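You operate a simulated robot arm through the tools that you are given. There is no shell and no other tool. Be economical: measure what you need, move in short steps, check, and stop when the job is done.

The job below is to be done with a simulated robot arm. You get a single attempt, and the scene is never put back.

JOB
Swap the blue roll for the green one and roll that whole band on at WIDE.
Fine: blue roll to the free peg of the core rack, green roll on the feed peg; width slide to WIDE, feed lever on, crank until it is bare.

The check looks at the end state, three seconds after you hand in, the way a careful person would. Anything else that was tipped, shoved, dropped, spilled or broken makes it a failure.

ROBOT AND FRAMES
A 7-joint arm with a two-finger parallel gripper, fixed in place. Base frame: the origin is at the foot of the arm, x ahead of it, y to its left, z up; the work surface is at about z = 0.007. Units: m, degrees, N and s.
With the tool pointing down near the work surface it reaches from about 0.24 to 0.62 m from the base axis. Its first joint turns from -66.0 to 66.0 degrees. Payload 2.6 kg.
The TCP is the grasp point between the finger pads, 0.03 m short of the fingertips. In the tool frame z runs along the fingers and y along their closing line. Largest opening 0.094 m; finger width 0.028, thickness 0.01; the body of the gripper, 0.05 by 0.096 m, starts 0.055 m behind the TCP.
Orientation is that of the tool frame in the base frame, as [roll, pitch, yaw] about the fixed x, y, z axes, in that order (R = Rz(yaw) Ry(pitch) Rx(roll)). With the fingers straight down and closing along the base's y, the tool's x points along the base's -x, its y along +y and its z along -z.

CONTROLS
- The arm moves only by the tool move_arm. Its argument "targets" is one flat list of numbers, 7 for each row, row after row: the shift along the base's x, y, z in m, then the turn, a rotation vector about the base's x, y, z in degrees, then the finger opening in m, from 0 to 0.094. In form: [tx, ty, tz, wx, wy, wz, hand, tx, ty, tz, wx, wy, wz, hand, ...]. A call has 1 to 20 rows; each row shifts and turns the commanded pose from where the row before left it. A row lasts 0.2 s, in which the tool goes at most 0.05 m and 8.6 degrees; a call with a longer step from one row to the next is refused whole, and so is a gripper value outside its range. Where a pose cannot be reached the arm comes as near as it can. A force on the tool above 40 N (or 10 N above the force at the start of the call, whichever is more), or a blocked arm, ends the call early, and 0.2 s more pass. Each finger travels about 0.072 m/s and halts on what it meets, pressing with about 32 N; the grip force reading is that of the motor and also rises with nothing between the fingers. The clock runs only during rows and for 0.2 s after the last one: add rows that do not move to give the fingers time. The reply holds the time, the measured pose of the TCP, the force on the tool along the base axes, the opening and the grip force, in the units named above and with some noise, with the torque about the TCP (base axes, N m) and any sound that the robot's microphone picked up.
- Cameras (640 x 400 px; columns grow to the right, rows downward): "scene" is fixed at [0.0544, 0.458, 0.5575]; the picture's right is [-0.52, -0.86, 0.00], its down [-0.53, 0.32, -0.79] and it looks along [0.68, -0.41, -0.62] (base axes); focal length 312 px, centre (320, 200). "wrist" rides on the gripper at [0.076, 0.014, -0.103] in the tool frame; the picture's right is [-0.18, 0.98, 0.00], its down [-0.75, -0.14, -0.64] and it looks along [-0.63, -0.12, 0.77] (tool axes); focal length 243 px, centre (320, 200). There is no depth. A picture from a camera that has moved, and an enlarged one, comes with that camera's place and axes in the base frame and with its lens.
- camera(camera): a new picture of that camera. No time passes.
- close_up(camera, box): a new picture of the part [left, top, right, bottom] of that camera's present view, enlarged. No time passes.
- close_job(): hands the job in; it is judged then, once.

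Go step by step. Nothing tells you positions but the pictures and the camera data: compare them with the known pose of the tool, close in by small moves and look again before you grip or let go. The budget is 120 turns and 68 pictures, counting those below and the enlarged ones. Unless the task says otherwise, let go and move clear before handing in, and close with one line.

The tools are called after "Request:" by a JSON object that holds its "op" and its "data". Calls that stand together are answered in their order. move_arm: Moves the arm, as the interface text tells. Its arguments: {"type":"object","properties":{"targets":{"type":"array","items":{"type":"number"}}},"required":["targets"]} The other tools are called the same way: camera (camera) takes a picture; close_up (camera, box) takes an enlarged picture of a part of a camera's view; close_job () hands the job in.

At the start:

```text
clock: 0.0
ee_pos: [0.3102, 0.1634, 0.3307]
ee_rot: [-180.0, 0.0, 179.9]
contact_force: [0.1, 0.4, 0.9]
ft_torque: [-0.05, 0.0, 0.01]
opening: 0.0942
finger_force: 0.1
```

scene: 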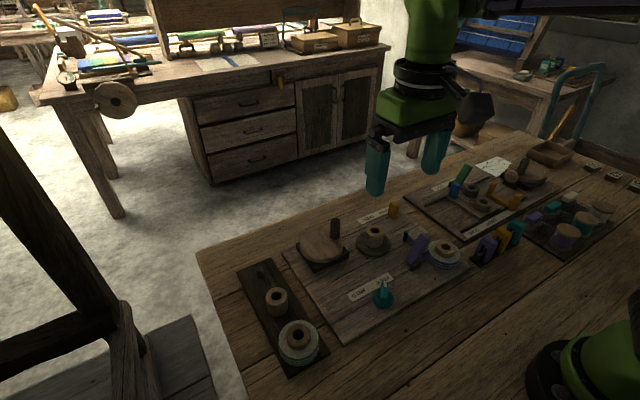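
wrist: 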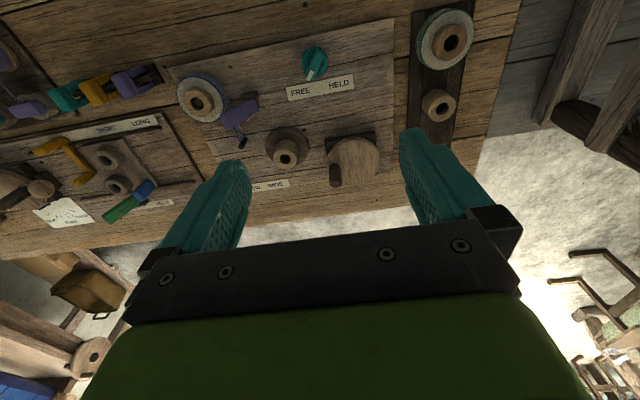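

I see a winding board with a blue roll, a take-up core, a crank disc, a lever and slide, and a rack at the near-left with a green roll. I'll take enlarged views to identify the parts.

Request:
{"op": "close_up", "data": {"camera": "scene", "box": [230, 190, 480, 380]}}

Request:
{"op": "close_up", "data": {"camera": "wrist", "box": [160, 0, 500, 212]}}

Request:
{"op": "close_up", "data": {"camera": "scene", "box": [390, 130, 640, 290]}}

```text
2.11 times, centred on (355, 285) of scene
camera zoom: at [0.0544, 0.458, 0.5575], right [-0.52, -0.86, 0.0], down [-0.53, 0.32, -0.79], along [0.68, -0.41, -0.62], focal length 658 px, centre (246, 21)
```

zoom: 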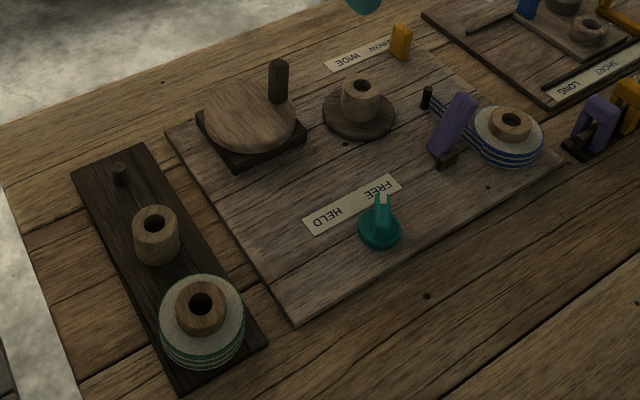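

```text
1.88 times, centred on (330, 106) of wrist
camera zoom: at [0.2353, 0.1757, 0.434], right [0.18, 0.98, 0.0], down [0.75, -0.14, 0.64], along [0.63, -0.12, -0.77], focal length 457 px, centre (301, 377)
```

zoom: 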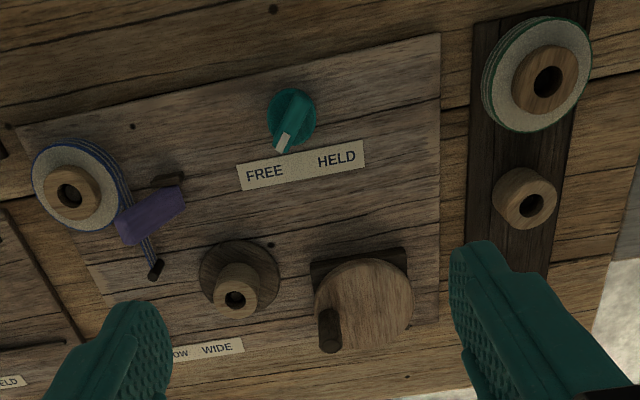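

```text
2.50 times, centred on (515, 210) of scene
camera zoom: at [0.0544, 0.458, 0.5575], right [-0.52, -0.86, 0.0], down [-0.53, 0.32, -0.79], along [0.68, -0.41, -0.62], focal length 781 px, centre (-168, 175)
```

zoom: 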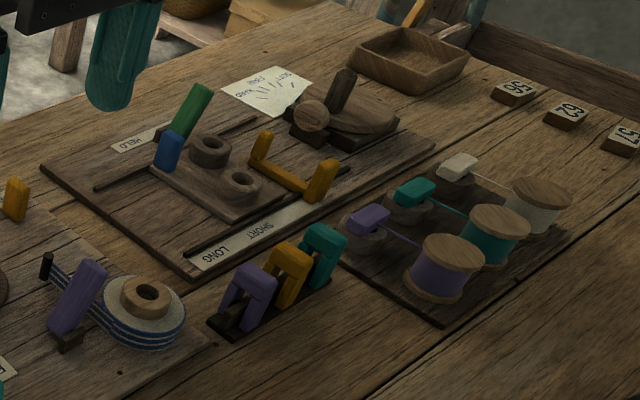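

The blue roll is near (0.324,-0.03), the green one near (0.315,0.34), and the free peg near (0.485,0.346). I'll move over the feed area to see the lever, slide and knob better.

Request:
{"op": "move_arm", "data": {"targets": [-0.005, -0.025, -0.03, 0, 0, 0, 0.094, -0.005, -0.025, -0.03, 0, 0, 0, 0.094, -0.01, -0.025, -0.03, 0, 0, 0, 0.094, -0.01, -0.025, -0.03, 0, 0, 0, 0.094]}}

Request:
{"op": "camera", "data": {"camera": "wrist"}}

```text
clock: 1.0
ee_pos: [0.2806, 0.0625, 0.212]
ee_rot: [180.0, 0.0, -179.9]
contact_force: [-0.1, -0.3, 0.2]
ft_torque: [0.01, 0.0, 0.02]
opening: 0.0941
finger_force: 0.1
```

```text
62 pictures are left
camera wrist: at [0.2047, 0.0758, 0.3139], right [0.18, 0.98, 0.0], down [0.75, -0.14, 0.64], along [0.63, -0.12, -0.77], focal length 243 px, centre (320, 200)
```

wrist: 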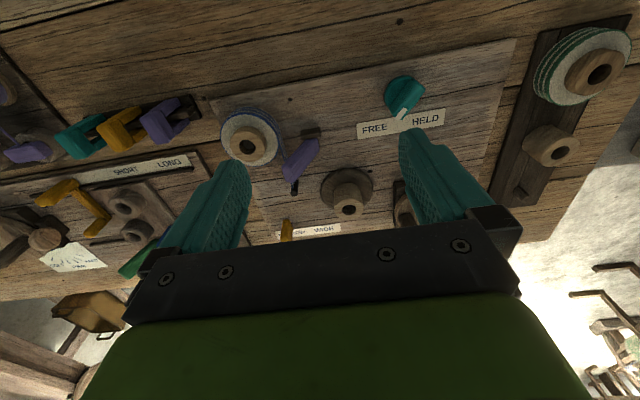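

Request:
{"op": "close_up", "data": {"camera": "wrist", "box": [210, 60, 390, 245]}}

Request:
{"op": "close_up", "data": {"camera": "scene", "box": [370, 190, 480, 280]}}

Request:
{"op": "close_up", "data": {"camera": "wrist", "box": [340, 60, 470, 150]}}

```text
2.16 times, centred on (300, 152) of wrist
camera zoom: at [0.2047, 0.0758, 0.3139], right [0.18, 0.98, 0.0], down [0.75, -0.14, 0.64], along [0.63, -0.12, -0.77], focal length 525 px, centre (363, 303)
```

zoom: 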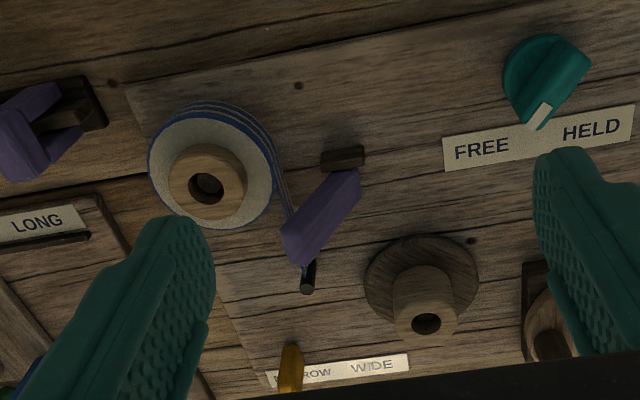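

```text
4.44 times, centred on (425, 235) of scene
camera zoom: at [0.0544, 0.4581, 0.5575], right [-0.52, -0.86, 0.0], down [-0.53, 0.32, -0.79], along [0.68, -0.41, -0.62], focal length 1388 px, centre (-147, 44)
```

zoom: 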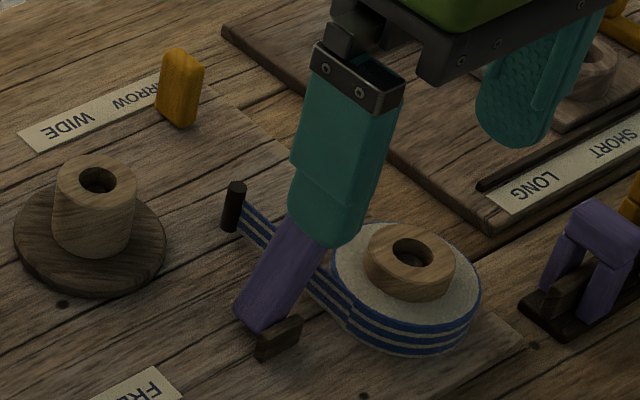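

```text
4.44 times, centred on (405, 105) of wrist
camera zoom: at [0.2047, 0.0758, 0.3139], right [0.18, 0.98, 0.0], down [0.75, -0.14, 0.64], along [0.63, -0.12, -0.77], focal length 1078 px, centre (-58, 622)
```

zoom: 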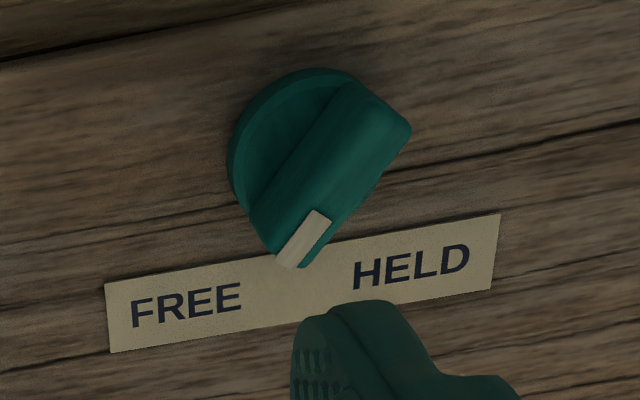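

The purple lever is raised, so feed is off, the slide is at NARROW and the knob points to FREE. I'll go above the blue roll and turn the gripper 90° so the fingers close along x, clear of the lever.

Request:
{"op": "move_arm", "data": {"targets": [0.0044, -0.0091, -0.005, 0, 0, 8.182, 0.06, 0.0044, -0.0091, -0.005, 0, 0, 8.182, 0.06, 0.0044, -0.0091, -0.005, 0, 0, 8.182, 0.06, 0.0044, -0.0091, -0.005, 0, 0, 8.182, 0.06, 0.0044, -0.0091, -0.005, 0, 0, 8.182, 0.06, 0.0044, -0.0091, -0.005, 0, 0, 8.182, 0.06, 0.0044, -0.0091, -0.005, 0, 0, 8.182, 0.06, 0.0044, -0.0091, -0.005, 0, 0, 8.182, 0.06, 0.0044, -0.0091, -0.005, 0, 0, 8.182, 0.06, 0.0044, -0.0091, -0.005, 0, 0, 8.182, 0.06, 0.0044, -0.0091, -0.005, 0, 0, 8.182, 0.06]}}

Request:
{"op": "camera", "data": {"camera": "wrist"}}

Request:
{"op": "camera", "data": {"camera": "scene"}}

```text
clock: 3.4
ee_pos: [0.3299, -0.0398, 0.1553]
ee_rot: [-179.9, 0.0, -89.9]
contact_force: [0.7, 0.4, -0.4]
ft_torque: [-0.03, 0.0, 0.01]
opening: 0.0599
finger_force: 0.0
```

```text
58 pictures are left
camera wrist: at [0.3154, -0.1155, 0.2586], right [-0.98, 0.18, 0.0], down [0.14, 0.75, 0.64], along [0.12, 0.63, -0.77], focal length 243 px, centre (320, 200)
```

wrist: 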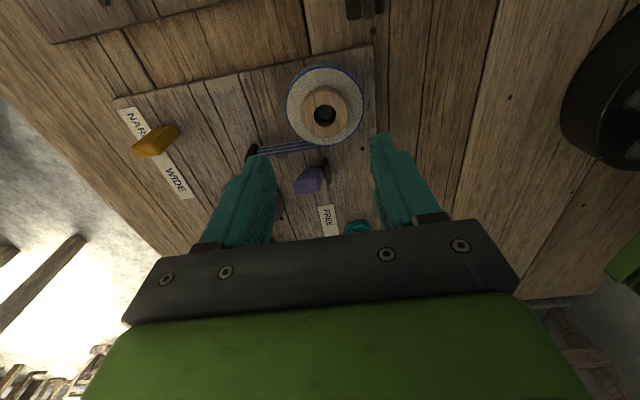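

```text
57 pictures are left
```

scene: 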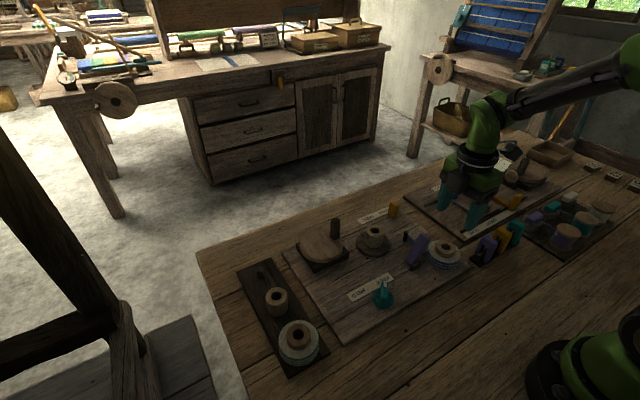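

The blue core is at about (0.327,-0.037). I'll descend partway and check.

Request:
{"op": "move_arm", "data": {"targets": [-0.003, 0.003, -0.035, 0, 0, 0, 0.06, 0, 0, -0.035, 0, 0, 0, 0.06]}}

Request:
{"op": "camera", "data": {"camera": "wrist"}}

Request:
{"op": "close_up", "data": {"camera": "scene", "box": [380, 190, 510, 280]}}

```text
clock: 4.0
ee_pos: [0.326, -0.0349, 0.0854]
ee_rot: [180.0, 0.0, -90.1]
contact_force: [-0.6, 0.0, 0.1]
ft_torque: [0.02, -0.01, -0.01]
opening: 0.0601
finger_force: 0.0
```

```text
56 pictures are left
camera wrist: at [0.3122, -0.1123, 0.1888], right [-0.98, 0.19, 0.0], down [0.14, 0.75, 0.64], along [0.12, 0.63, -0.77], focal length 243 px, centre (320, 200)
```

wrist: 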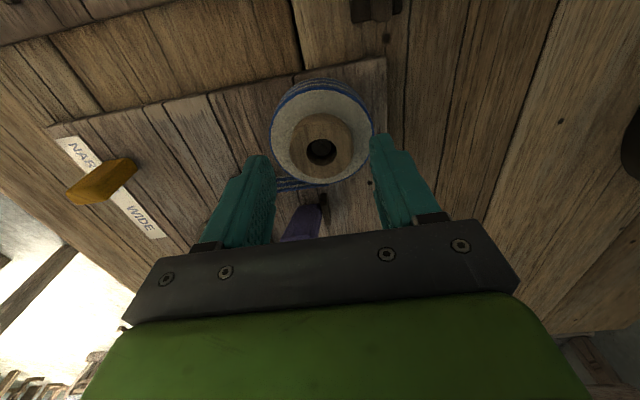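

```text
4.44 times, centred on (445, 235) of scene
camera zoom: at [0.0544, 0.458, 0.5575], right [-0.52, -0.86, 0.0], down [-0.53, 0.32, -0.79], along [0.68, -0.41, -0.62], focal length 1388 px, centre (-236, 44)
```

zoom: 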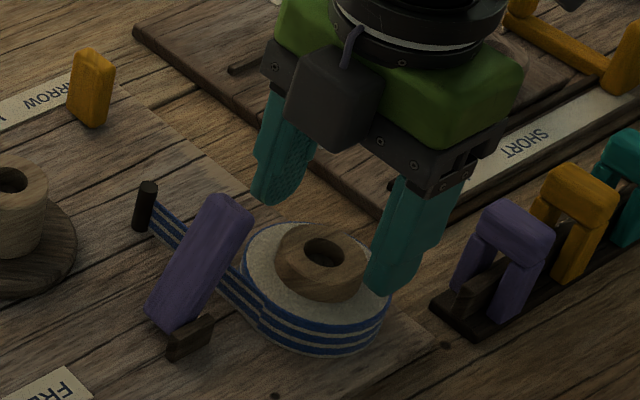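

Alignment looks good. I'll lower in small steps until the tips are just above the wound band.

Request:
{"op": "move_arm", "data": {"targets": [0.001, -0.001, -0.012, 0, 0, 0, 0.06, 0, 0, -0.008, 0, 0, 0, 0.06, 0, 0, 0, 0, 0, 0, 0.06]}}

Request:
{"op": "close_up", "data": {"camera": "scene", "box": [380, 190, 510, 280]}}

```text
clock: 4.8
ee_pos: [0.3264, -0.035, 0.0656]
ee_rot: [180.0, 0.0, -90.1]
contact_force: [0.7, 0.3, 1.0]
ft_torque: [0.03, 0.03, -0.05]
opening: 0.06
finger_force: 0.1
```

```text
4.44 times, centred on (445, 235) of scene
camera zoom: at [0.0544, 0.458, 0.5575], right [-0.52, -0.86, 0.0], down [-0.53, 0.32, -0.79], along [0.68, -0.41, -0.62], focal length 1388 px, centre (-236, 44)
```

zoom: 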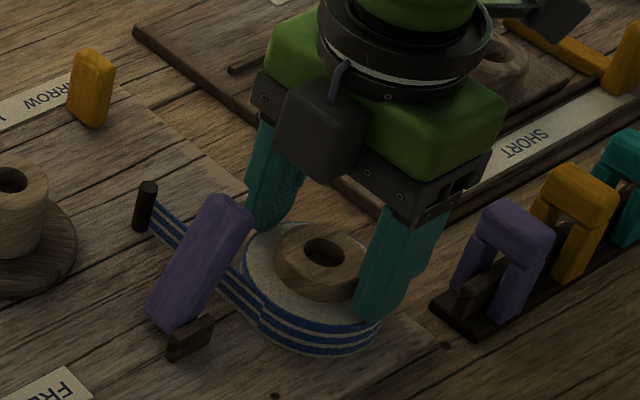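

The tips sit right around the core, so I'll close on it.

Request:
{"op": "move_arm", "data": {"targets": [0, 0, 0, 0, 0, 0, 0.045, 0, 0, 0, 0, 0, 0, 0.03, 0, 0, 0, 0, 0, 0, 0.03]}}

```text
clock: 5.6
ee_pos: [0.3269, -0.0355, 0.0654]
ee_rot: [-180.0, 0.0, -90.0]
contact_force: [-0.5, 0.1, -0.6]
ft_torque: [0.02, 0.0, -0.01]
opening: 0.0407
finger_force: 32.4
```

Gripped at 41 mm. I'll lift straight up.

Request:
{"op": "move_arm", "data": {"targets": [0, 0, 0.015, 0, 0, 0, 0.03, 0, 0, 0.02, 0, 0, 0, 0.03, 0, 0, 0.03, 0, 0, 0, 0.03, 0, 0, 0.03, 0, 0, 0, 0.03]}}

Request:
{"op": "camera", "data": {"camera": "scene"}}

Request:
{"op": "camera", "data": {"camera": "wrist"}}

```text
clock: 6.6
ee_pos: [0.3259, -0.0356, 0.1614]
ee_rot: [180.0, 0.0, -90.0]
contact_force: [-0.6, 0.3, -0.5]
ft_torque: [0.01, -0.01, 0.01]
opening: 0.0404
finger_force: 32.4
```

```text
53 pictures are left
```

scene: 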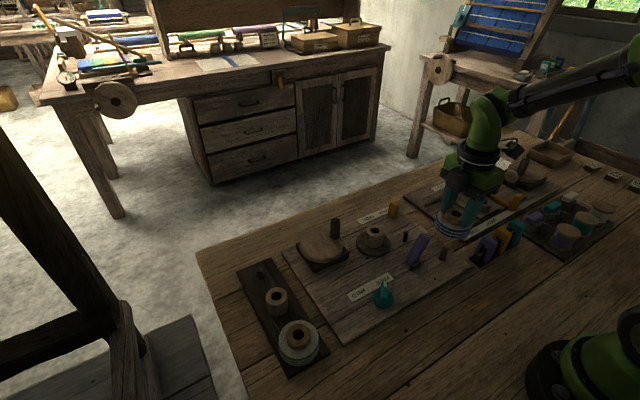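

```text
52 pictures are left
camera wrist: at [0.3134, -0.1125, 0.2646], right [-0.98, 0.18, 0.0], down [0.14, 0.75, 0.64], along [0.12, 0.63, -0.77], focal length 243 px, centre (320, 200)
```

wrist: 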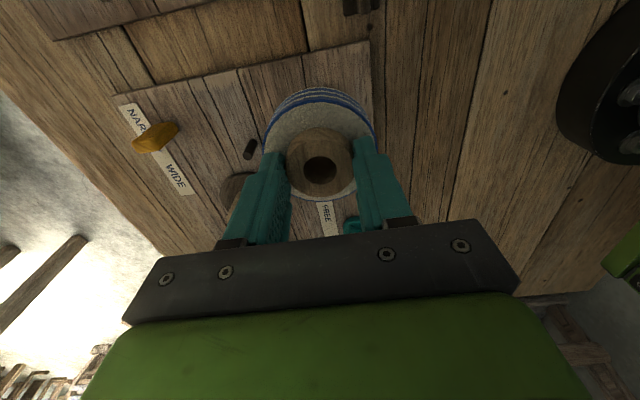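

The blue roll is off with its tail wound in. I'll carry it high to the side of the free peg to measure the peg's place.

Request:
{"op": "move_arm", "data": {"targets": [0.0082, 0.0423, 0.0033, 0, 0, 0, 0.03, 0.0082, 0.0423, 0.0033, 0, 0, 0, 0.03, 0.0082, 0.0423, 0.0033, 0, 0, 0, 0.03, 0.0082, 0.0423, 0.0033, 0, 0, 0, 0.03, 0.0082, 0.0423, 0.0033, 0, 0, 0, 0.03, 0.0082, 0.0423, 0.0033, 0, 0, 0, 0.03, 0.0082, 0.0423, 0.0033, 0, 0, 0, 0.03, 0.0082, 0.0423, 0.0033, 0, 0, 0, 0.03, 0.0082, 0.0423, 0.0033, 0, 0, 0, 0.03]}}

Request:
{"op": "camera", "data": {"camera": "wrist"}}

Request:
{"op": "close_up", "data": {"camera": "scene", "box": [200, 190, 400, 390]}}

```text
clock: 8.6
ee_pos: [0.4005, 0.3466, 0.1898]
ee_rot: [-179.9, -0.1, -90.1]
contact_force: [-0.9, -0.2, -0.6]
ft_torque: [0.01, -0.03, 0.0]
opening: 0.0406
finger_force: 32.3
```

```text
51 pictures are left
camera wrist: at [0.3872, 0.2695, 0.2938], right [-0.98, 0.19, 0.0], down [0.14, 0.75, 0.64], along [0.12, 0.63, -0.77], focal length 243 px, centre (320, 200)
```

wrist: 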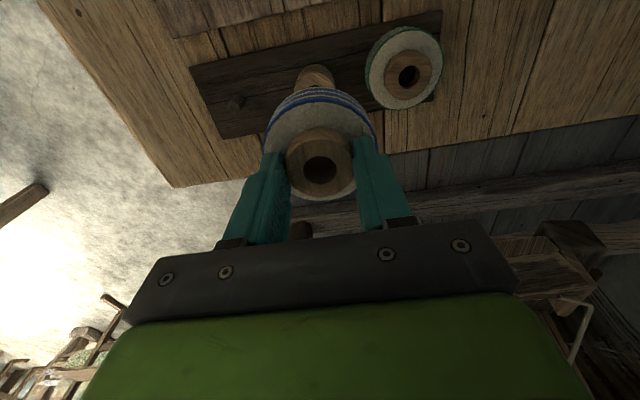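

```text
2.00 times, centred on (300, 290) of scene
camera zoom: at [0.0544, 0.458, 0.5575], right [-0.52, -0.86, 0.0], down [-0.53, 0.32, -0.79], along [0.68, -0.41, -0.62], focal length 625 px, centre (360, 20)
```

zoom: 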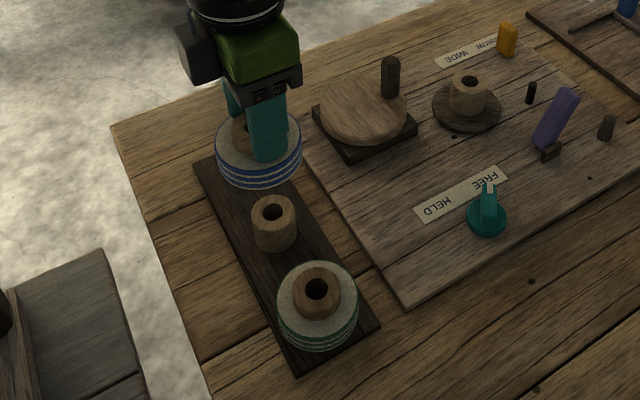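

The free peg shows at the left of the wrist view; I'll enlarge it for an exact fix.

Request:
{"op": "close_up", "data": {"camera": "wrist", "box": [190, 20, 450, 180]}}

```text
2.46 times, centred on (320, 100) of wrist
camera zoom: at [0.3872, 0.2695, 0.2938], right [-0.98, 0.19, 0.0], down [0.14, 0.75, 0.64], along [0.12, 0.63, -0.77], focal length 597 px, centre (320, 446)
```

zoom: 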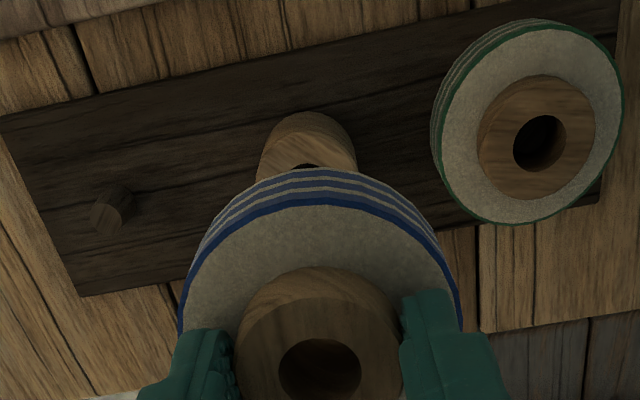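

The peg is at about (0.496,0.342) with its top near z=0.03. I'll move over it, staying above it, and check alignment.

Request:
{"op": "move_arm", "data": {"targets": [0.048, -0.002, 0, 0, 0, 0, 0.03, 0.0475, -0.002, 0, 0, 0, 0, 0.03, 0, 0, -0.04, 0, 0, 0, 0.03, 0, 0, -0.04, 0, 0, 0, 0.03, 0, 0, 0, 0, 0, 0, 0.03]}}

Request:
{"op": "close_up", "data": {"camera": "scene", "box": [220, 220, 320, 300]}}

Request:
{"op": "close_up", "data": {"camera": "wrist", "box": [200, 20, 460, 240]}}

```text
clock: 9.8
ee_pos: [0.4888, 0.3442, 0.1109]
ee_rot: [179.9, 0.0, -90.1]
contact_force: [-0.1, 0.2, -1.1]
ft_torque: [-0.03, 0.0, 0.01]
opening: 0.0407
finger_force: 32.1
out of reach, approached as far as the arm can: row 2
```

```text
5.00 times, centred on (270, 260) of scene
camera zoom: at [0.0544, 0.458, 0.5575], right [-0.52, -0.86, 0.0], down [-0.53, 0.32, -0.79], along [0.68, -0.41, -0.62], focal length 1562 px, centre (570, -100)
```

zoom: 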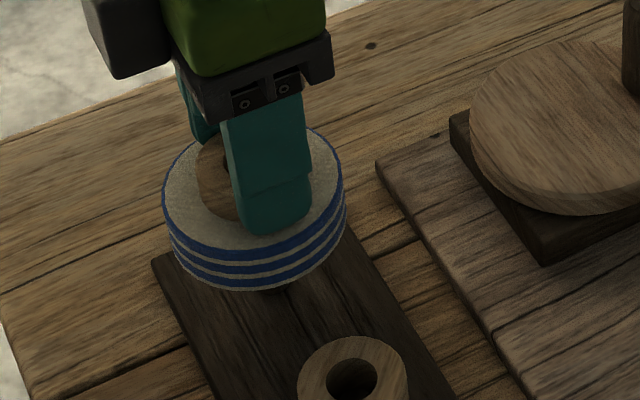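

```text
1.82 times, centred on (330, 130) of wrist
camera zoom: at [0.4753, 0.2672, 0.2129], right [-0.98, 0.18, 0.0], down [0.14, 0.75, 0.64], along [0.12, 0.63, -0.77], focal length 441 px, centre (302, 327)
```

zoom: 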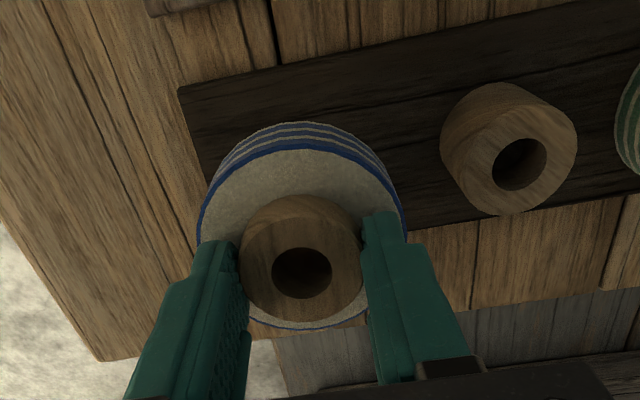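

The arm fell slightly short at that height; I'll go lower, correct toward (0.496,0.340), and look again.

Request:
{"op": "move_arm", "data": {"targets": [0, -0.0045, -0.02, 0, 0, 0, 0.03, 0.007, 0, 0, 0, 0, 0, 0.03, 0, 0, 0, 0, 0, 0, 0.03]}}

Request:
{"op": "close_up", "data": {"camera": "scene", "box": [220, 220, 320, 300]}}

```text
clock: 10.6
ee_pos: [0.4953, 0.3397, 0.0884]
ee_rot: [-180.0, 0.0, -90.0]
contact_force: [0.8, 0.2, -1.9]
ft_torque: [0.02, -0.01, -0.04]
opening: 0.0404
finger_force: 31.8
```

```text
5.00 times, centred on (270, 260) of scene
camera zoom: at [0.0544, 0.458, 0.5575], right [-0.52, -0.86, 0.0], down [-0.53, 0.32, -0.79], along [0.68, -0.41, -0.62], focal length 1562 px, centre (570, -100)
```

zoom: 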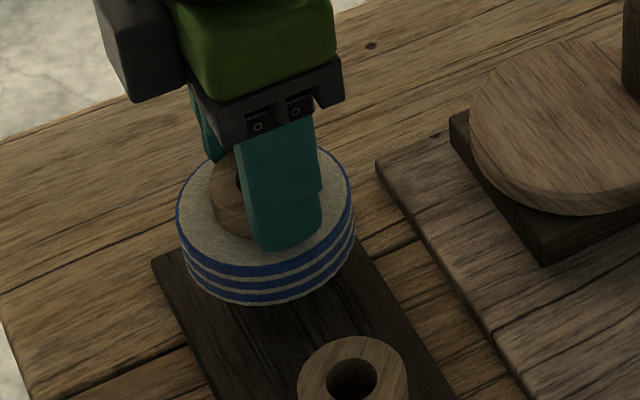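

Looks centred on the rack strip. I'll descend in small steps watching the force.

Request:
{"op": "move_arm", "data": {"targets": [0, 0, -0.004, 0, 0, 0, 0.03, 0, 0, -0.004, 0, 0, 0, 0.03, 0, 0, -0.003, 0, 0, 0, 0.03, 0, 0, -0.003, 0, 0, 0, 0.03, 0, 0, 0, 0, 0, 0, 0.03]}}

```text
clock: 11.8
ee_pos: [0.495, 0.3394, 0.0749]
ee_rot: [180.0, 0.0, -89.9]
contact_force: [-0.1, 0.0, -1.4]
ft_torque: [0.0, -0.03, 0.02]
opening: 0.0407
finger_force: 31.9
```

Request:
{"op": "move_arm", "data": {"targets": [0, 0, -0.003, 0, 0, 0, 0.03, 0, 0, -0.003, 0, 0, 0, 0.03, 0, 0, -0.002, 0, 0, 0, 0.03, 0, 0, -0.002, 0, 0, 0, 0.03, 0, 0, 0, 0, 0, 0, 0.03]}}

Request:
{"op": "close_up", "data": {"camera": "scene", "box": [220, 220, 320, 300]}}

```text
clock: 13.0
ee_pos: [0.496, 0.3409, 0.0654]
ee_rot: [-180.0, 0.0, -90.0]
contact_force: [0.3, -0.2, -0.8]
ft_torque: [-0.01, 0.02, -0.01]
opening: 0.0409
finger_force: 32.4
```

```text
5.00 times, centred on (270, 260) of scene
camera zoom: at [0.0544, 0.458, 0.5575], right [-0.52, -0.86, 0.0], down [-0.53, 0.32, -0.79], along [0.68, -0.41, -0.62], focal length 1562 px, centre (570, -100)
```

zoom: 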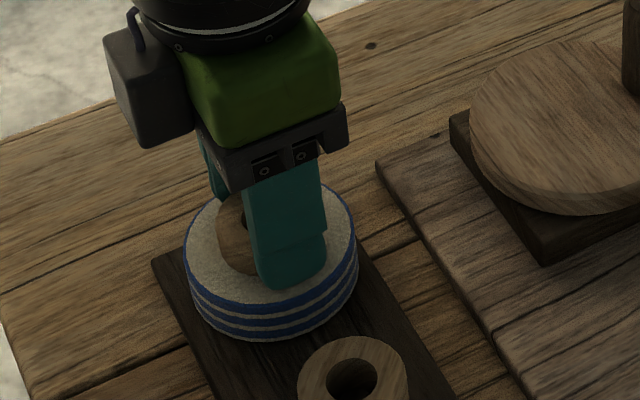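

Request:
{"op": "move_arm", "data": {"targets": [0, 0, -0.0015, 0, 0, 0, 0.03, 0, 0, -0.0015, 0, 0, 0, 0.03, 0, 0, 0, 0, 0, 0, 0.03]}}

```text
clock: 13.8
ee_pos: [0.4953, 0.3393, 0.0624]
ee_rot: [-180.0, 0.0, -90.0]
contact_force: [-0.7, -0.2, -1.3]
ft_torque: [0.0, 0.0, -0.03]
opening: 0.0408
finger_force: 31.8
```

Request:
{"op": "move_arm", "data": {"targets": [0, 0, -0.0015, 0, 0, 0, 0.03, 0, 0, -0.0015, 0, 0, 0, 0.03, 0, 0, -0.001, 0, 0, 0, 0.03, 0, 0, 0, 0, 0, 0, 0.03]}}

```text
clock: 14.8
ee_pos: [0.4962, 0.3406, 0.0618]
ee_rot: [-179.8, 0.2, -90.0]
contact_force: [-10.7, -6.4, 30.9]
ft_torque: [-0.19, 0.77, 0.0]
opening: 0.0408
finger_force: 31.8
```

It is seated (firm contact at z=0.062). I'll ease off, release to a narrow opening and rise.

Request:
{"op": "move_arm", "data": {"targets": [0, 0, 0.0025, 0, 0, 0, 0.03, 0, 0, 0, 0, 0, 0, 0.045, 0, 0, 0, 0, 0, 0, 0.06, 0, 0, 0, 0, 0, 0, 0.06, 0, 0, 0.03, 0, 0, 0, 0.06, 0, 0, 0.04, 0, 0, 0, 0.06]}}

Request:
{"op": "close_up", "data": {"camera": "scene", "box": [220, 220, 340, 370]}}

Request:
{"op": "camera", "data": {"camera": "wrist"}}

```text
clock: 16.2
ee_pos: [0.4973, 0.3396, 0.1313]
ee_rot: [179.9, 0.0, -90.0]
contact_force: [-0.2, -0.4, 0.1]
ft_torque: [0.03, 0.02, 0.05]
opening: 0.06
finger_force: 0.0
```

```text
2.67 times, centred on (280, 295) of scene
camera zoom: at [0.0544, 0.458, 0.5575], right [-0.52, -0.86, 0.0], down [-0.53, 0.32, -0.79], along [0.68, -0.41, -0.62], focal length 833 px, centre (427, -53)
```

zoom: 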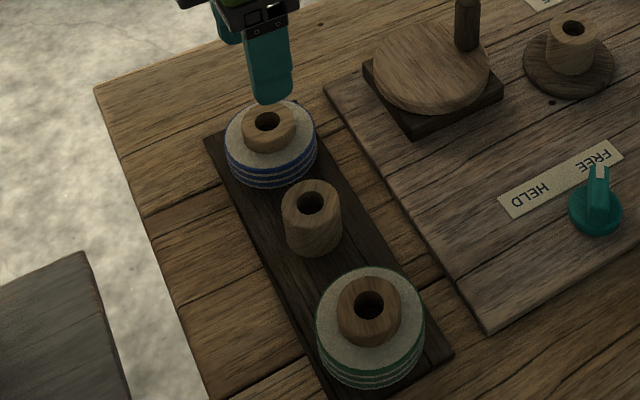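

```text
43 pictures are left
camera wrist: at [0.4828, 0.2628, 0.2343], right [-0.98, 0.18, 0.0], down [0.14, 0.75, 0.64], along [0.12, 0.63, -0.77], focal length 243 px, centre (320, 200)
```

wrist: 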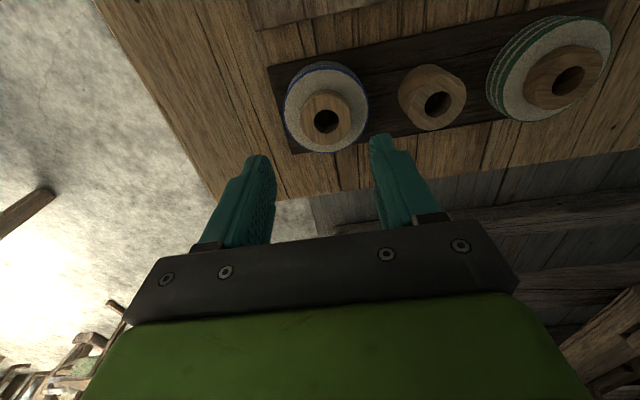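

The blue roll is seated on the free peg. Next I go above the green roll.

Request:
{"op": "move_arm", "data": {"targets": [-0.0452, 0, 0, 0, 0, 0, 0.06, -0.0452, 0, 0, 0, 0, 0, 0.06, -0.0452, 0.001, 0, 0, 0, 0, 0.06, -0.0452, 0.001, 0, 0, 0, 0, 0.06, 0, 0, -0.035, 0, 0, 0, 0.06, 0, 0, 0, 0, 0, 0, 0.06]}}

Request:
{"op": "camera", "data": {"camera": "wrist"}}

Request:
{"op": "close_up", "data": {"camera": "scene", "box": [240, 280, 360, 380]}}

```text
clock: 17.6
ee_pos: [0.3134, 0.3439, 0.0968]
ee_rot: [179.9, -0.1, -90.0]
contact_force: [0.3, -0.3, -0.4]
ft_torque: [0.02, -0.01, 0.0]
opening: 0.06
finger_force: 0.1
```

```text
42 pictures are left
camera wrist: at [0.3013, 0.2657, 0.1997], right [-0.98, 0.18, 0.0], down [0.14, 0.75, 0.64], along [0.12, 0.63, -0.77], focal length 243 px, centre (320, 200)
```

wrist: 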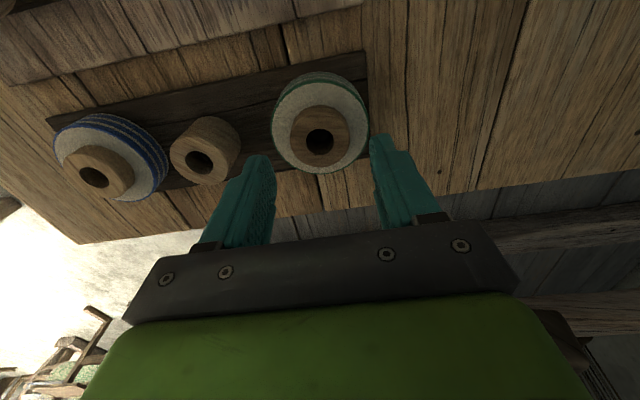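

```text
4.00 times, centred on (300, 330) of scene
camera zoom: at [0.0544, 0.458, 0.5575], right [-0.52, -0.86, 0.0], down [-0.53, 0.32, -0.79], along [0.68, -0.41, -0.62], focal length 1249 px, centre (400, -320)
```

zoom: 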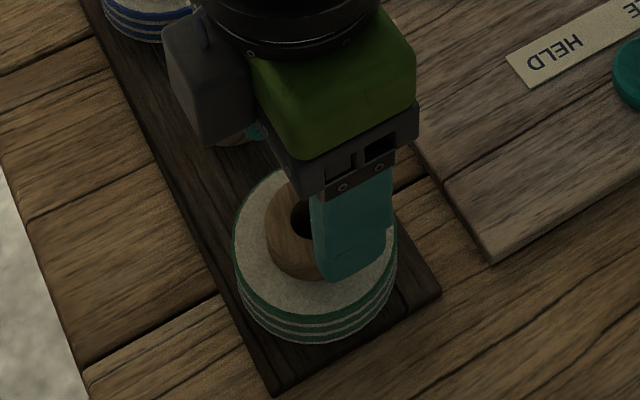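

Request:
{"op": "move_arm", "data": {"targets": [0.0022, -0.001, -0.015, 0, 0, 0, 0.06, 0, 0, -0.012, 0, 0, 0, 0.06, 0, 0, -0.005, 0, 0, 0, 0.06, 0, 0, 0, 0, 0, 0, 0.06]}}

Request:
{"op": "close_up", "data": {"camera": "scene", "box": [240, 280, 360, 380]}}

```text
clock: 18.6
ee_pos: [0.3182, 0.3411, 0.065]
ee_rot: [179.9, 0.0, -90.0]
contact_force: [0.2, -0.4, 1.4]
ft_torque: [-0.01, -0.01, 0.02]
opening: 0.0598
finger_force: 0.0
```

```text
4.00 times, centred on (300, 330) of scene
camera zoom: at [0.0544, 0.458, 0.5575], right [-0.52, -0.86, 0.0], down [-0.53, 0.32, -0.79], along [0.68, -0.41, -0.62], focal length 1249 px, centre (400, -320)
```

zoom: 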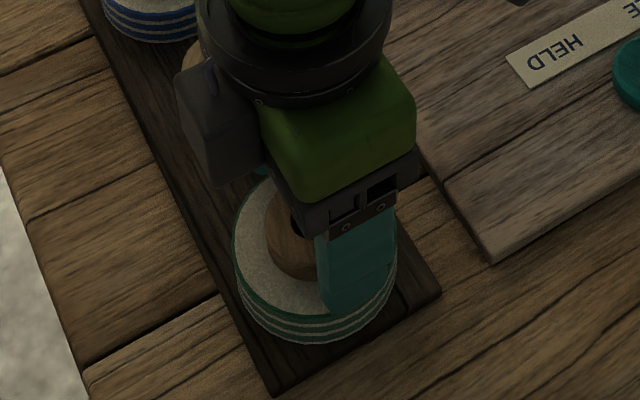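

Fingers straddle the green core properly. Closing.

Request:
{"op": "move_arm", "data": {"targets": [0, 0, 0, 0, 0, 0, 0.045, 0, 0, 0, 0, 0, 0, 0.03, 0, 0, 0, 0, 0, 0, 0.03, 0, 0, 0.015, 0, 0, 0, 0.03, 0, 0, 0.03, 0, 0, 0, 0.03, 0, 0, 0.03, 0, 0, 0, 0.03, 0, 0, 0.03, 0, 0, 0, 0.03, 0, 0, 0, 0, 0, 0, 0.03]}}

Request:
{"op": "close_up", "data": {"camera": "wrist", "box": [200, 20, 460, 240]}}

```text
clock: 20.4
ee_pos: [0.3169, 0.342, 0.1696]
ee_rot: [180.0, 0.0, -90.0]
contact_force: [0.3, 0.3, -0.2]
ft_torque: [0.01, 0.02, -0.02]
opening: 0.0405
finger_force: 32.3
```

```text
1.82 times, centred on (330, 130) of wrist
camera zoom: at [0.3033, 0.2636, 0.2731], right [-0.98, 0.18, 0.0], down [0.14, 0.75, 0.64], along [0.12, 0.63, -0.77], focal length 441 px, centre (302, 327)
```

zoom: 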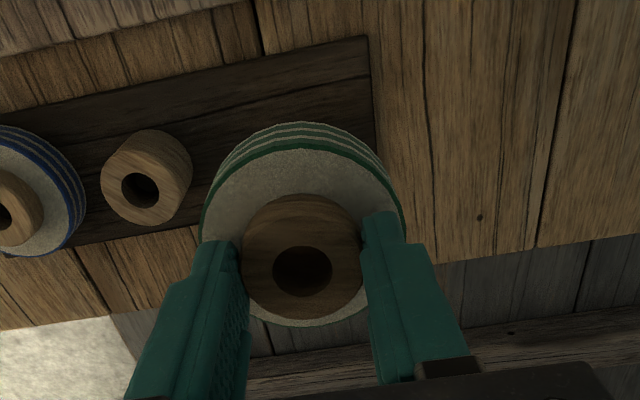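

Green is held just as blue was. I'll carry it to the feed peg at the same TCP position where blue was lifted off.

Request:
{"op": "move_arm", "data": {"targets": [0.0012, -0.0472, 0, 0, 0, 0, 0.03, 0.0012, -0.0472, 0, 0, 0, 0, 0.03, 0.0012, -0.0472, 0, 0, 0, 0, 0.03, 0.0012, -0.0472, 0, 0, 0, 0, 0.03, 0.0012, -0.0472, 0, 0, 0, 0, 0.03, 0.0012, -0.0472, 0, 0, 0, 0, 0.03, 0.0012, -0.0472, 0, 0, 0, 0, 0.03, 0.0012, -0.0472, 0, 0, 0, 0, 0.03, 0, 0, -0.04, 0, 0, 0, 0.03, 0, 0, -0.03, 0, 0, 0, 0.03, 0, 0, 0, 0, 0, 0, 0.03]}}

Request:
{"op": "close_up", "data": {"camera": "scene", "box": [380, 190, 510, 280]}}

```text
clock: 22.8
ee_pos: [0.3263, -0.0368, 0.0992]
ee_rot: [180.0, 0.0, -90.1]
contact_force: [0.4, 0.0, -1.1]
ft_torque: [0.0, -0.02, 0.01]
opening: 0.0407
finger_force: 31.9
```

```text
4.44 times, centred on (445, 235) of scene
camera zoom: at [0.0544, 0.458, 0.5575], right [-0.52, -0.86, 0.0], down [-0.53, 0.32, -0.79], along [0.68, -0.41, -0.62], focal length 1388 px, centre (-236, 44)
```

zoom: 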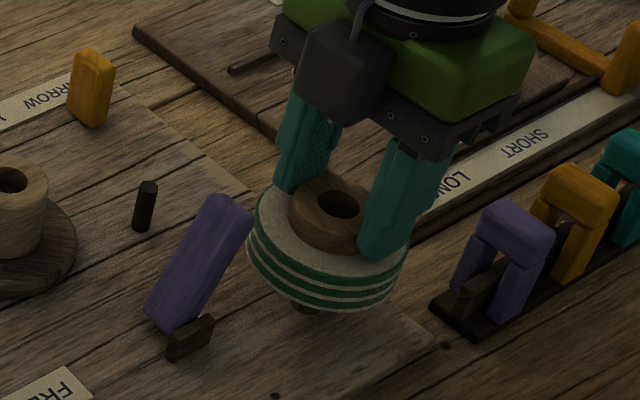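

Request:
{"op": "move_arm", "data": {"targets": [0, 0.001, -0.008, 0, 0, 0, 0.03, 0, 0, -0.005, 0, 0, 0, 0.03, 0, 0, -0.004, 0, 0, 0, 0.03, 0, 0, -0.004, 0, 0, 0, 0.03, 0, 0, -0.004, 0, 0, 0, 0.03, 0, 0, 0, 0, 0, 0, 0.03]}}

Request:
{"op": "close_up", "data": {"camera": "scene", "box": [380, 190, 510, 280]}}

```text
clock: 24.2
ee_pos: [0.3286, -0.0363, 0.0737]
ee_rot: [180.0, -0.1, -90.0]
contact_force: [-0.2, 0.1, -0.6]
ft_torque: [0.0, -0.03, -0.01]
opening: 0.0403
finger_force: 31.8
```

```text
4.44 times, centred on (445, 235) of scene
camera zoom: at [0.0544, 0.458, 0.5575], right [-0.52, -0.86, 0.0], down [-0.53, 0.32, -0.79], along [0.68, -0.41, -0.62], focal length 1388 px, centre (-236, 44)
```

zoom: 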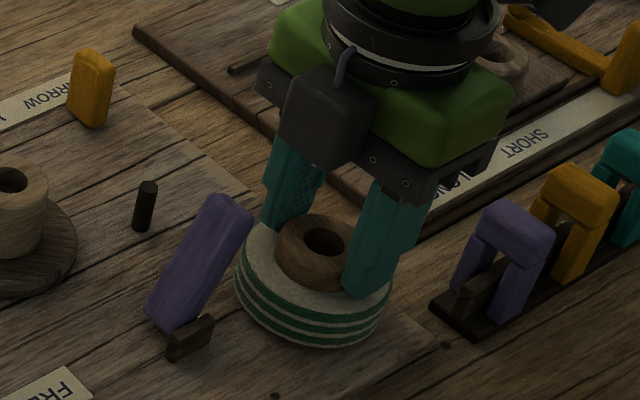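

Request:
{"op": "move_arm", "data": {"targets": [0, 0, -0.002, 0, 0, 0, 0.03, 0, 0, -0.002, 0, 0, 0, 0.03, 0, 0, -0.001, 0, 0, 0, 0.03, 0, 0, -0.001, 0, 0, 0, 0.03, 0, 0, 0, 0, 0, 0, 0.03]}}

```text
clock: 25.4
ee_pos: [0.3266, -0.0377, 0.0689]
ee_rot: [179.9, -0.1, -90.1]
contact_force: [-0.1, -0.2, -1.2]
ft_torque: [0.0, 0.0, -0.04]
opening: 0.0402
finger_force: 31.7
```

Request:
{"op": "move_arm", "data": {"targets": [0, 0, -0.0015, 0, 0, 0, 0.03, 0, 0, -0.001, 0, 0, 0, 0.03, 0, 0, -0.001, 0, 0, 0, 0.03, 0, 0, 0, 0, 0, 0, 0.03]}}

```text
clock: 26.4
ee_pos: [0.3274, -0.0357, 0.0661]
ee_rot: [-179.9, 0.1, -90.1]
contact_force: [-8.7, 0.8, 31.7]
ft_torque: [0.04, 0.6, -0.09]
opening: 0.0406
finger_force: 31.6
```

Seated firmly on the feed peg. Easing off, releasing and rising.

Request:
{"op": "move_arm", "data": {"targets": [0, 0, 0.0025, 0, 0, 0, 0.03, 0, 0, 0, 0, 0, 0, 0.045, 0, 0, 0, 0, 0, 0, 0.06, 0, 0, 0, 0, 0, 0, 0.06, 0, 0, 0.03, 0, 0, 0, 0.06, 0, 0, 0.04, 0, 0, 0, 0.06, 0, 0, 0.04, 0, 0, 0, 0.06]}}

Request:
{"op": "close_up", "data": {"camera": "scene", "box": [340, 180, 500, 290]}}

Request:
{"op": "camera", "data": {"camera": "wrist"}}

```text
clock: 28.0
ee_pos: [0.3262, -0.0369, 0.1765]
ee_rot: [179.9, 0.0, -90.0]
contact_force: [0.1, -0.8, -0.6]
ft_torque: [-0.01, -0.01, 0.0]
opening: 0.0602
finger_force: 0.1
```

```text
3.64 times, centred on (420, 235) of scene
camera zoom: at [0.0544, 0.458, 0.5575], right [-0.52, -0.86, 0.0], down [-0.53, 0.32, -0.79], along [0.68, -0.41, -0.62], focal length 1136 px, centre (-44, 73)
```

zoom: 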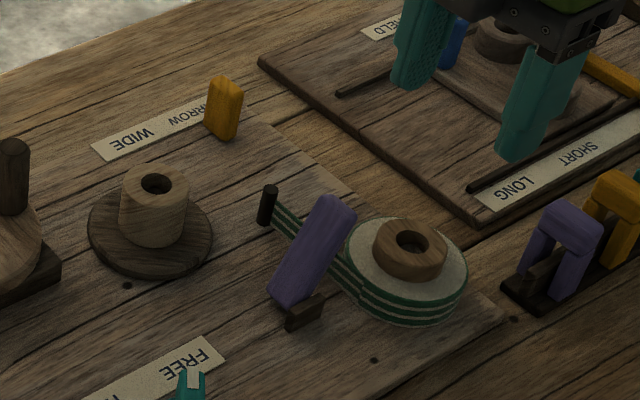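

```text
35 pictures are left
camera wrist: at [0.3117, -0.1134, 0.2803], right [-0.98, 0.18, 0.0], down [0.14, 0.75, 0.64], along [0.12, 0.63, -0.77], focal length 243 px, centre (320, 200)
```

wrist: 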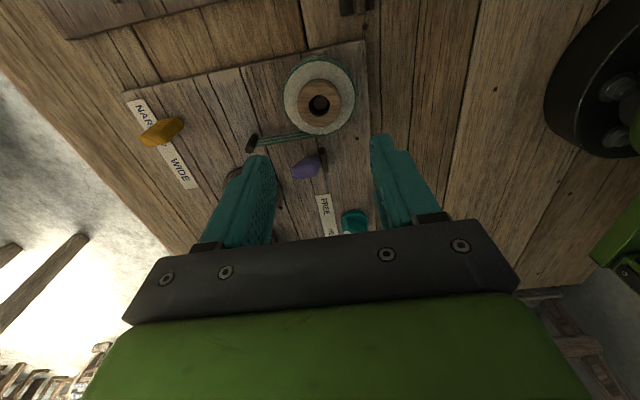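

The green band threaded itself to the guide. Next is the yellow slide, so I'll move over it for a closer look.

Request:
{"op": "move_arm", "data": {"targets": [0.04, 0.001, 0, 0, 0, 0, 0.06, 0.04, 0.001, 0, 0, 0, 0, 0.06, 0.04, 0.001, 0, 0, 0, 0, 0.06, 0.037, 0, -0.01, 0, 0, 0, 0.06, 0, 0, -0.02, 0, 0, 0, 0.06]}}

Request:
{"op": "close_up", "data": {"camera": "wrist", "box": [200, 20, 460, 240]}}

Request:
{"op": "close_up", "data": {"camera": "scene", "box": [320, 160, 460, 260]}}

```text
clock: 29.2
ee_pos: [0.4835, -0.0321, 0.1458]
ee_rot: [-180.0, 0.0, -90.0]
contact_force: [0.9, -0.1, 0.2]
ft_torque: [-0.01, 0.0, 0.01]
opening: 0.0601
finger_force: 0.0
```

```text
1.82 times, centred on (330, 130) of wrist
camera zoom: at [0.47, -0.11, 0.2496], right [-0.98, 0.18, 0.0], down [0.14, 0.75, 0.64], along [0.12, 0.63, -0.77], focal length 441 px, centre (302, 327)
```

zoom: 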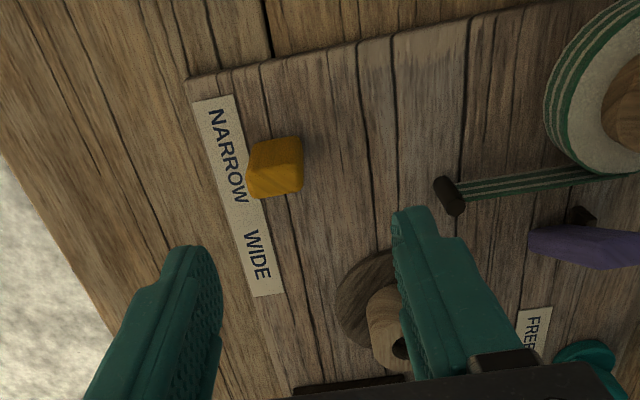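

```text
4.00 times, centred on (390, 210) of scene
camera zoom: at [0.0544, 0.458, 0.5575], right [-0.52, -0.86, 0.0], down [-0.53, 0.32, -0.79], along [0.68, -0.41, -0.62], focal length 1249 px, centre (40, 160)
```

zoom: 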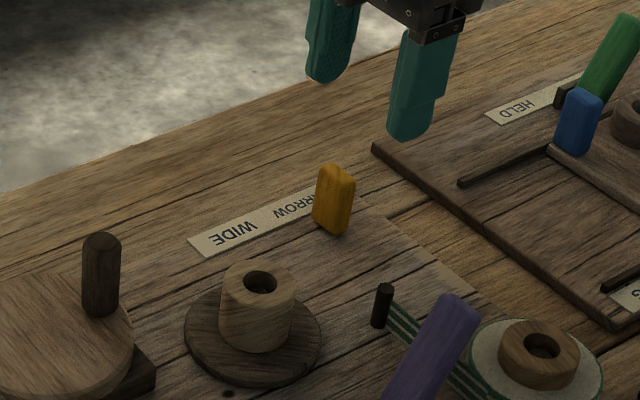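

The handle is at (0.496,-0.034), top z≈0.05, and the WIDE mark is at y≈0.024. I'll descend around the handle and grip it lightly.

Request:
{"op": "move_arm", "data": {"targets": [0.012, -0.002, -0.03, 0, 0, 0, 0.06, 0, 0, -0.035, 0, 0, 0, 0.06, 0, 0, -0.025, 0, 0, 0, 0.06, 0, 0, 0, 0, 0, 0, 0.06]}}

Request:
{"op": "close_up", "data": {"camera": "scene", "box": [320, 160, 460, 260]}}

Request:
{"op": "close_up", "data": {"camera": "wrist", "box": [200, 20, 460, 240]}}

```text
clock: 30.2
ee_pos: [0.4947, -0.0355, 0.0572]
ee_rot: [180.0, 0.0, -90.1]
contact_force: [1.2, -0.5, 0.4]
ft_torque: [-0.01, -0.01, 0.01]
opening: 0.0601
finger_force: 0.0
```

```text
4.00 times, centred on (390, 210) of scene
camera zoom: at [0.0544, 0.458, 0.5575], right [-0.52, -0.86, 0.0], down [-0.53, 0.32, -0.79], along [0.68, -0.41, -0.62], focal length 1249 px, centre (40, 160)
```

zoom: 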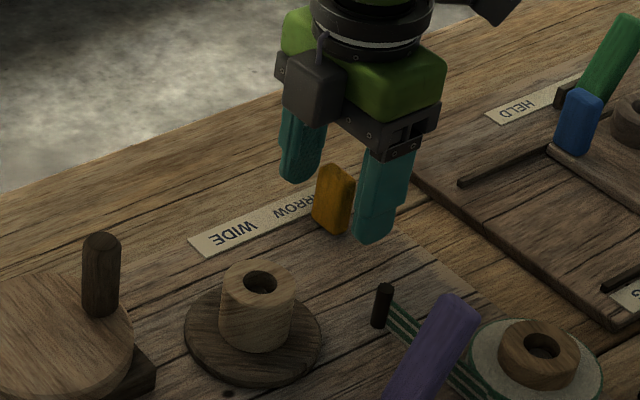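

```text
1.82 times, centred on (330, 130) of wrist
camera zoom: at [0.4815, -0.112, 0.1598], right [-0.98, 0.19, 0.0], down [0.14, 0.75, 0.64], along [0.12, 0.63, -0.77], focal length 441 px, centre (302, 327)
```

zoom: 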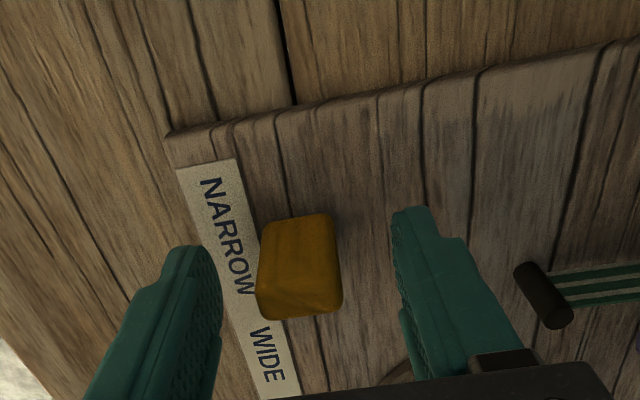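

Request:
{"op": "move_arm", "data": {"targets": [0, 0, -0.004, 0, 0, 0, 0.045, 0, 0, 0, 0, 0, 0, 0.03, 0, 0, 0, 0, 0, 0, 0.018, 0, 0, 0, 0, 0, 0, 0.015]}}

```text
clock: 31.2
ee_pos: [0.4978, -0.0352, 0.0526]
ee_rot: [-179.9, 0.0, -89.9]
contact_force: [11.5, 0.7, -5.9]
ft_torque: [0.02, 0.22, -0.05]
opening: 0.0261
finger_force: 45.2
```

Gripped with slight side load; I'll recentre and slide toward +y in small steps.

Request:
{"op": "move_arm", "data": {"targets": [0.002, 0, 0.001, 0, 0, 0, 0.015, 0, 0.01, 0, 0, 0, 0, 0.015, 0, 0.01, 0, 0, 0, 0, 0.015, 0, 0.01, 0, 0, 0, 0, 0.015, 0, 0.01, 0, 0, 0, 0, 0.015, 0, 0.008, 0, 0, 0, 0, 0.015, 0, 0, 0, 0, 0, 0, 0.015]}}

Request:
{"op": "close_up", "data": {"camera": "scene", "box": [320, 160, 460, 260]}}

```text
clock: 32.8
ee_pos: [0.496, 0.0137, 0.0521]
ee_rot: [179.7, 0.0, -90.1]
contact_force: [-24.1, -1.1, 0.9]
ft_torque: [-1.08, -0.69, 0.02]
opening: 0.0256
finger_force: 45.2
```

```text
4.00 times, centred on (390, 210) of scene
camera zoom: at [0.0544, 0.4581, 0.5575], right [-0.52, -0.86, 0.0], down [-0.53, 0.32, -0.79], along [0.68, -0.41, -0.62], focal length 1249 px, centre (40, 160)
```

zoom: 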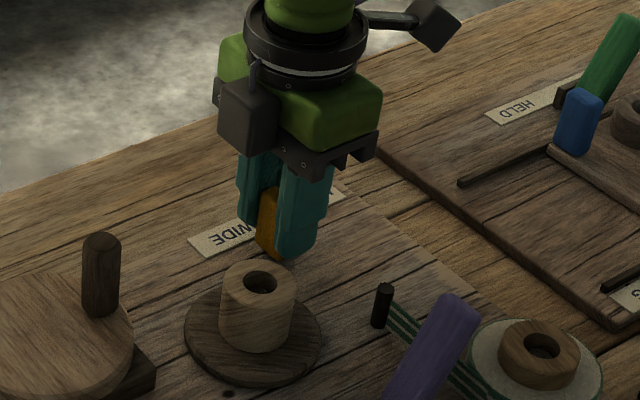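

It slides. I'll relieve the side load and continue to the end stop.

Request:
{"op": "move_arm", "data": {"targets": [-0.0015, 0.004, 0, 0, 0, 0, 0.015, 0, 0.004, 0, 0, 0, 0, 0.015, 0, 0.003, 0, 0, 0, 0, 0.015, 0, 0, 0, 0, 0, 0, 0.015]}}

```text
clock: 33.8
ee_pos: [0.4957, 0.024, 0.0532]
ee_rot: [179.9, 0.0, -90.1]
contact_force: [-2.6, 0.1, -18.4]
ft_torque: [0.89, -0.29, -0.07]
opening: 0.0259
finger_force: 44.9
```

Request:
{"op": "move_arm", "data": {"targets": [0, 0.003, 0, 0, 0, 0, 0.015, 0, 0.003, 0, 0, 0, 0, 0.015, 0, 0, 0, 0, 0, 0, 0.015]}}

Request:
{"op": "close_up", "data": {"camera": "wrist", "box": [200, 20, 460, 240]}}

```text
clock: 34.6
ee_pos: [0.4965, 0.0257, 0.0533]
ee_rot: [179.8, -0.4, -90.2]
contact_force: [-10.2, -21.2, -15.4]
ft_torque: [0.21, -0.62, 0.66]
opening: 0.0256
finger_force: 45.3
```

```text
1.82 times, centred on (330, 130) of wrist
camera zoom: at [0.4822, -0.0508, 0.157], right [-0.98, 0.19, 0.0], down [0.14, 0.76, 0.64], along [0.12, 0.63, -0.77], focal length 441 px, centre (302, 327)
```

zoom: 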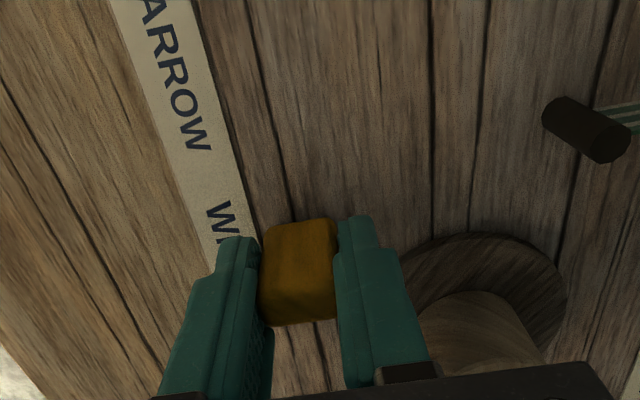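

The end stop is reached at WIDE (y≈0.026). I'll relax the push, open a little and rise.

Request:
{"op": "move_arm", "data": {"targets": [0, -0.003, 0, 0, 0, 0, 0.026, 0, 0, 0, 0, 0, 0, 0.04, 0, 0, 0, 0, 0, 0, 0.04, 0, 0, 0.04, 0, 0, 0, 0.04, 0, 0, 0.04, 0, 0, 0, 0.04, -0.01, -0.02, 0.04, 0, 0, 0, 0.04]}}

Request:
{"op": "close_up", "data": {"camera": "scene", "box": [320, 160, 480, 270]}}

```text
clock: 36.0
ee_pos: [0.4861, 0.006, 0.1736]
ee_rot: [180.0, 0.0, -90.0]
contact_force: [0.6, -0.9, 0.2]
ft_torque: [0.01, -0.02, 0.01]
opening: 0.04
finger_force: 0.1
```

```text
3.64 times, centred on (400, 215) of scene
camera zoom: at [0.0544, 0.4581, 0.5575], right [-0.52, -0.86, 0.0], down [-0.53, 0.32, -0.79], along [0.68, -0.41, -0.62], focal length 1136 px, centre (29, 146)
```

zoom: 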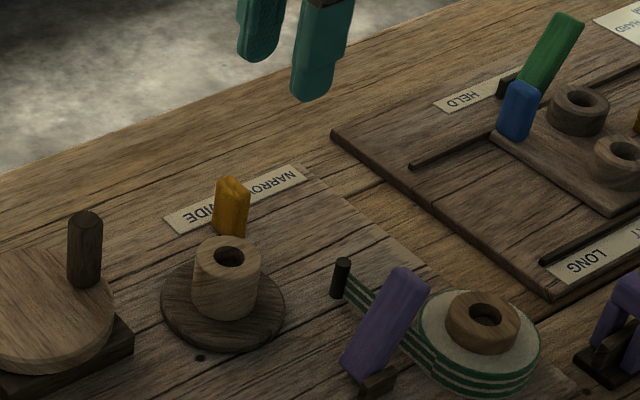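

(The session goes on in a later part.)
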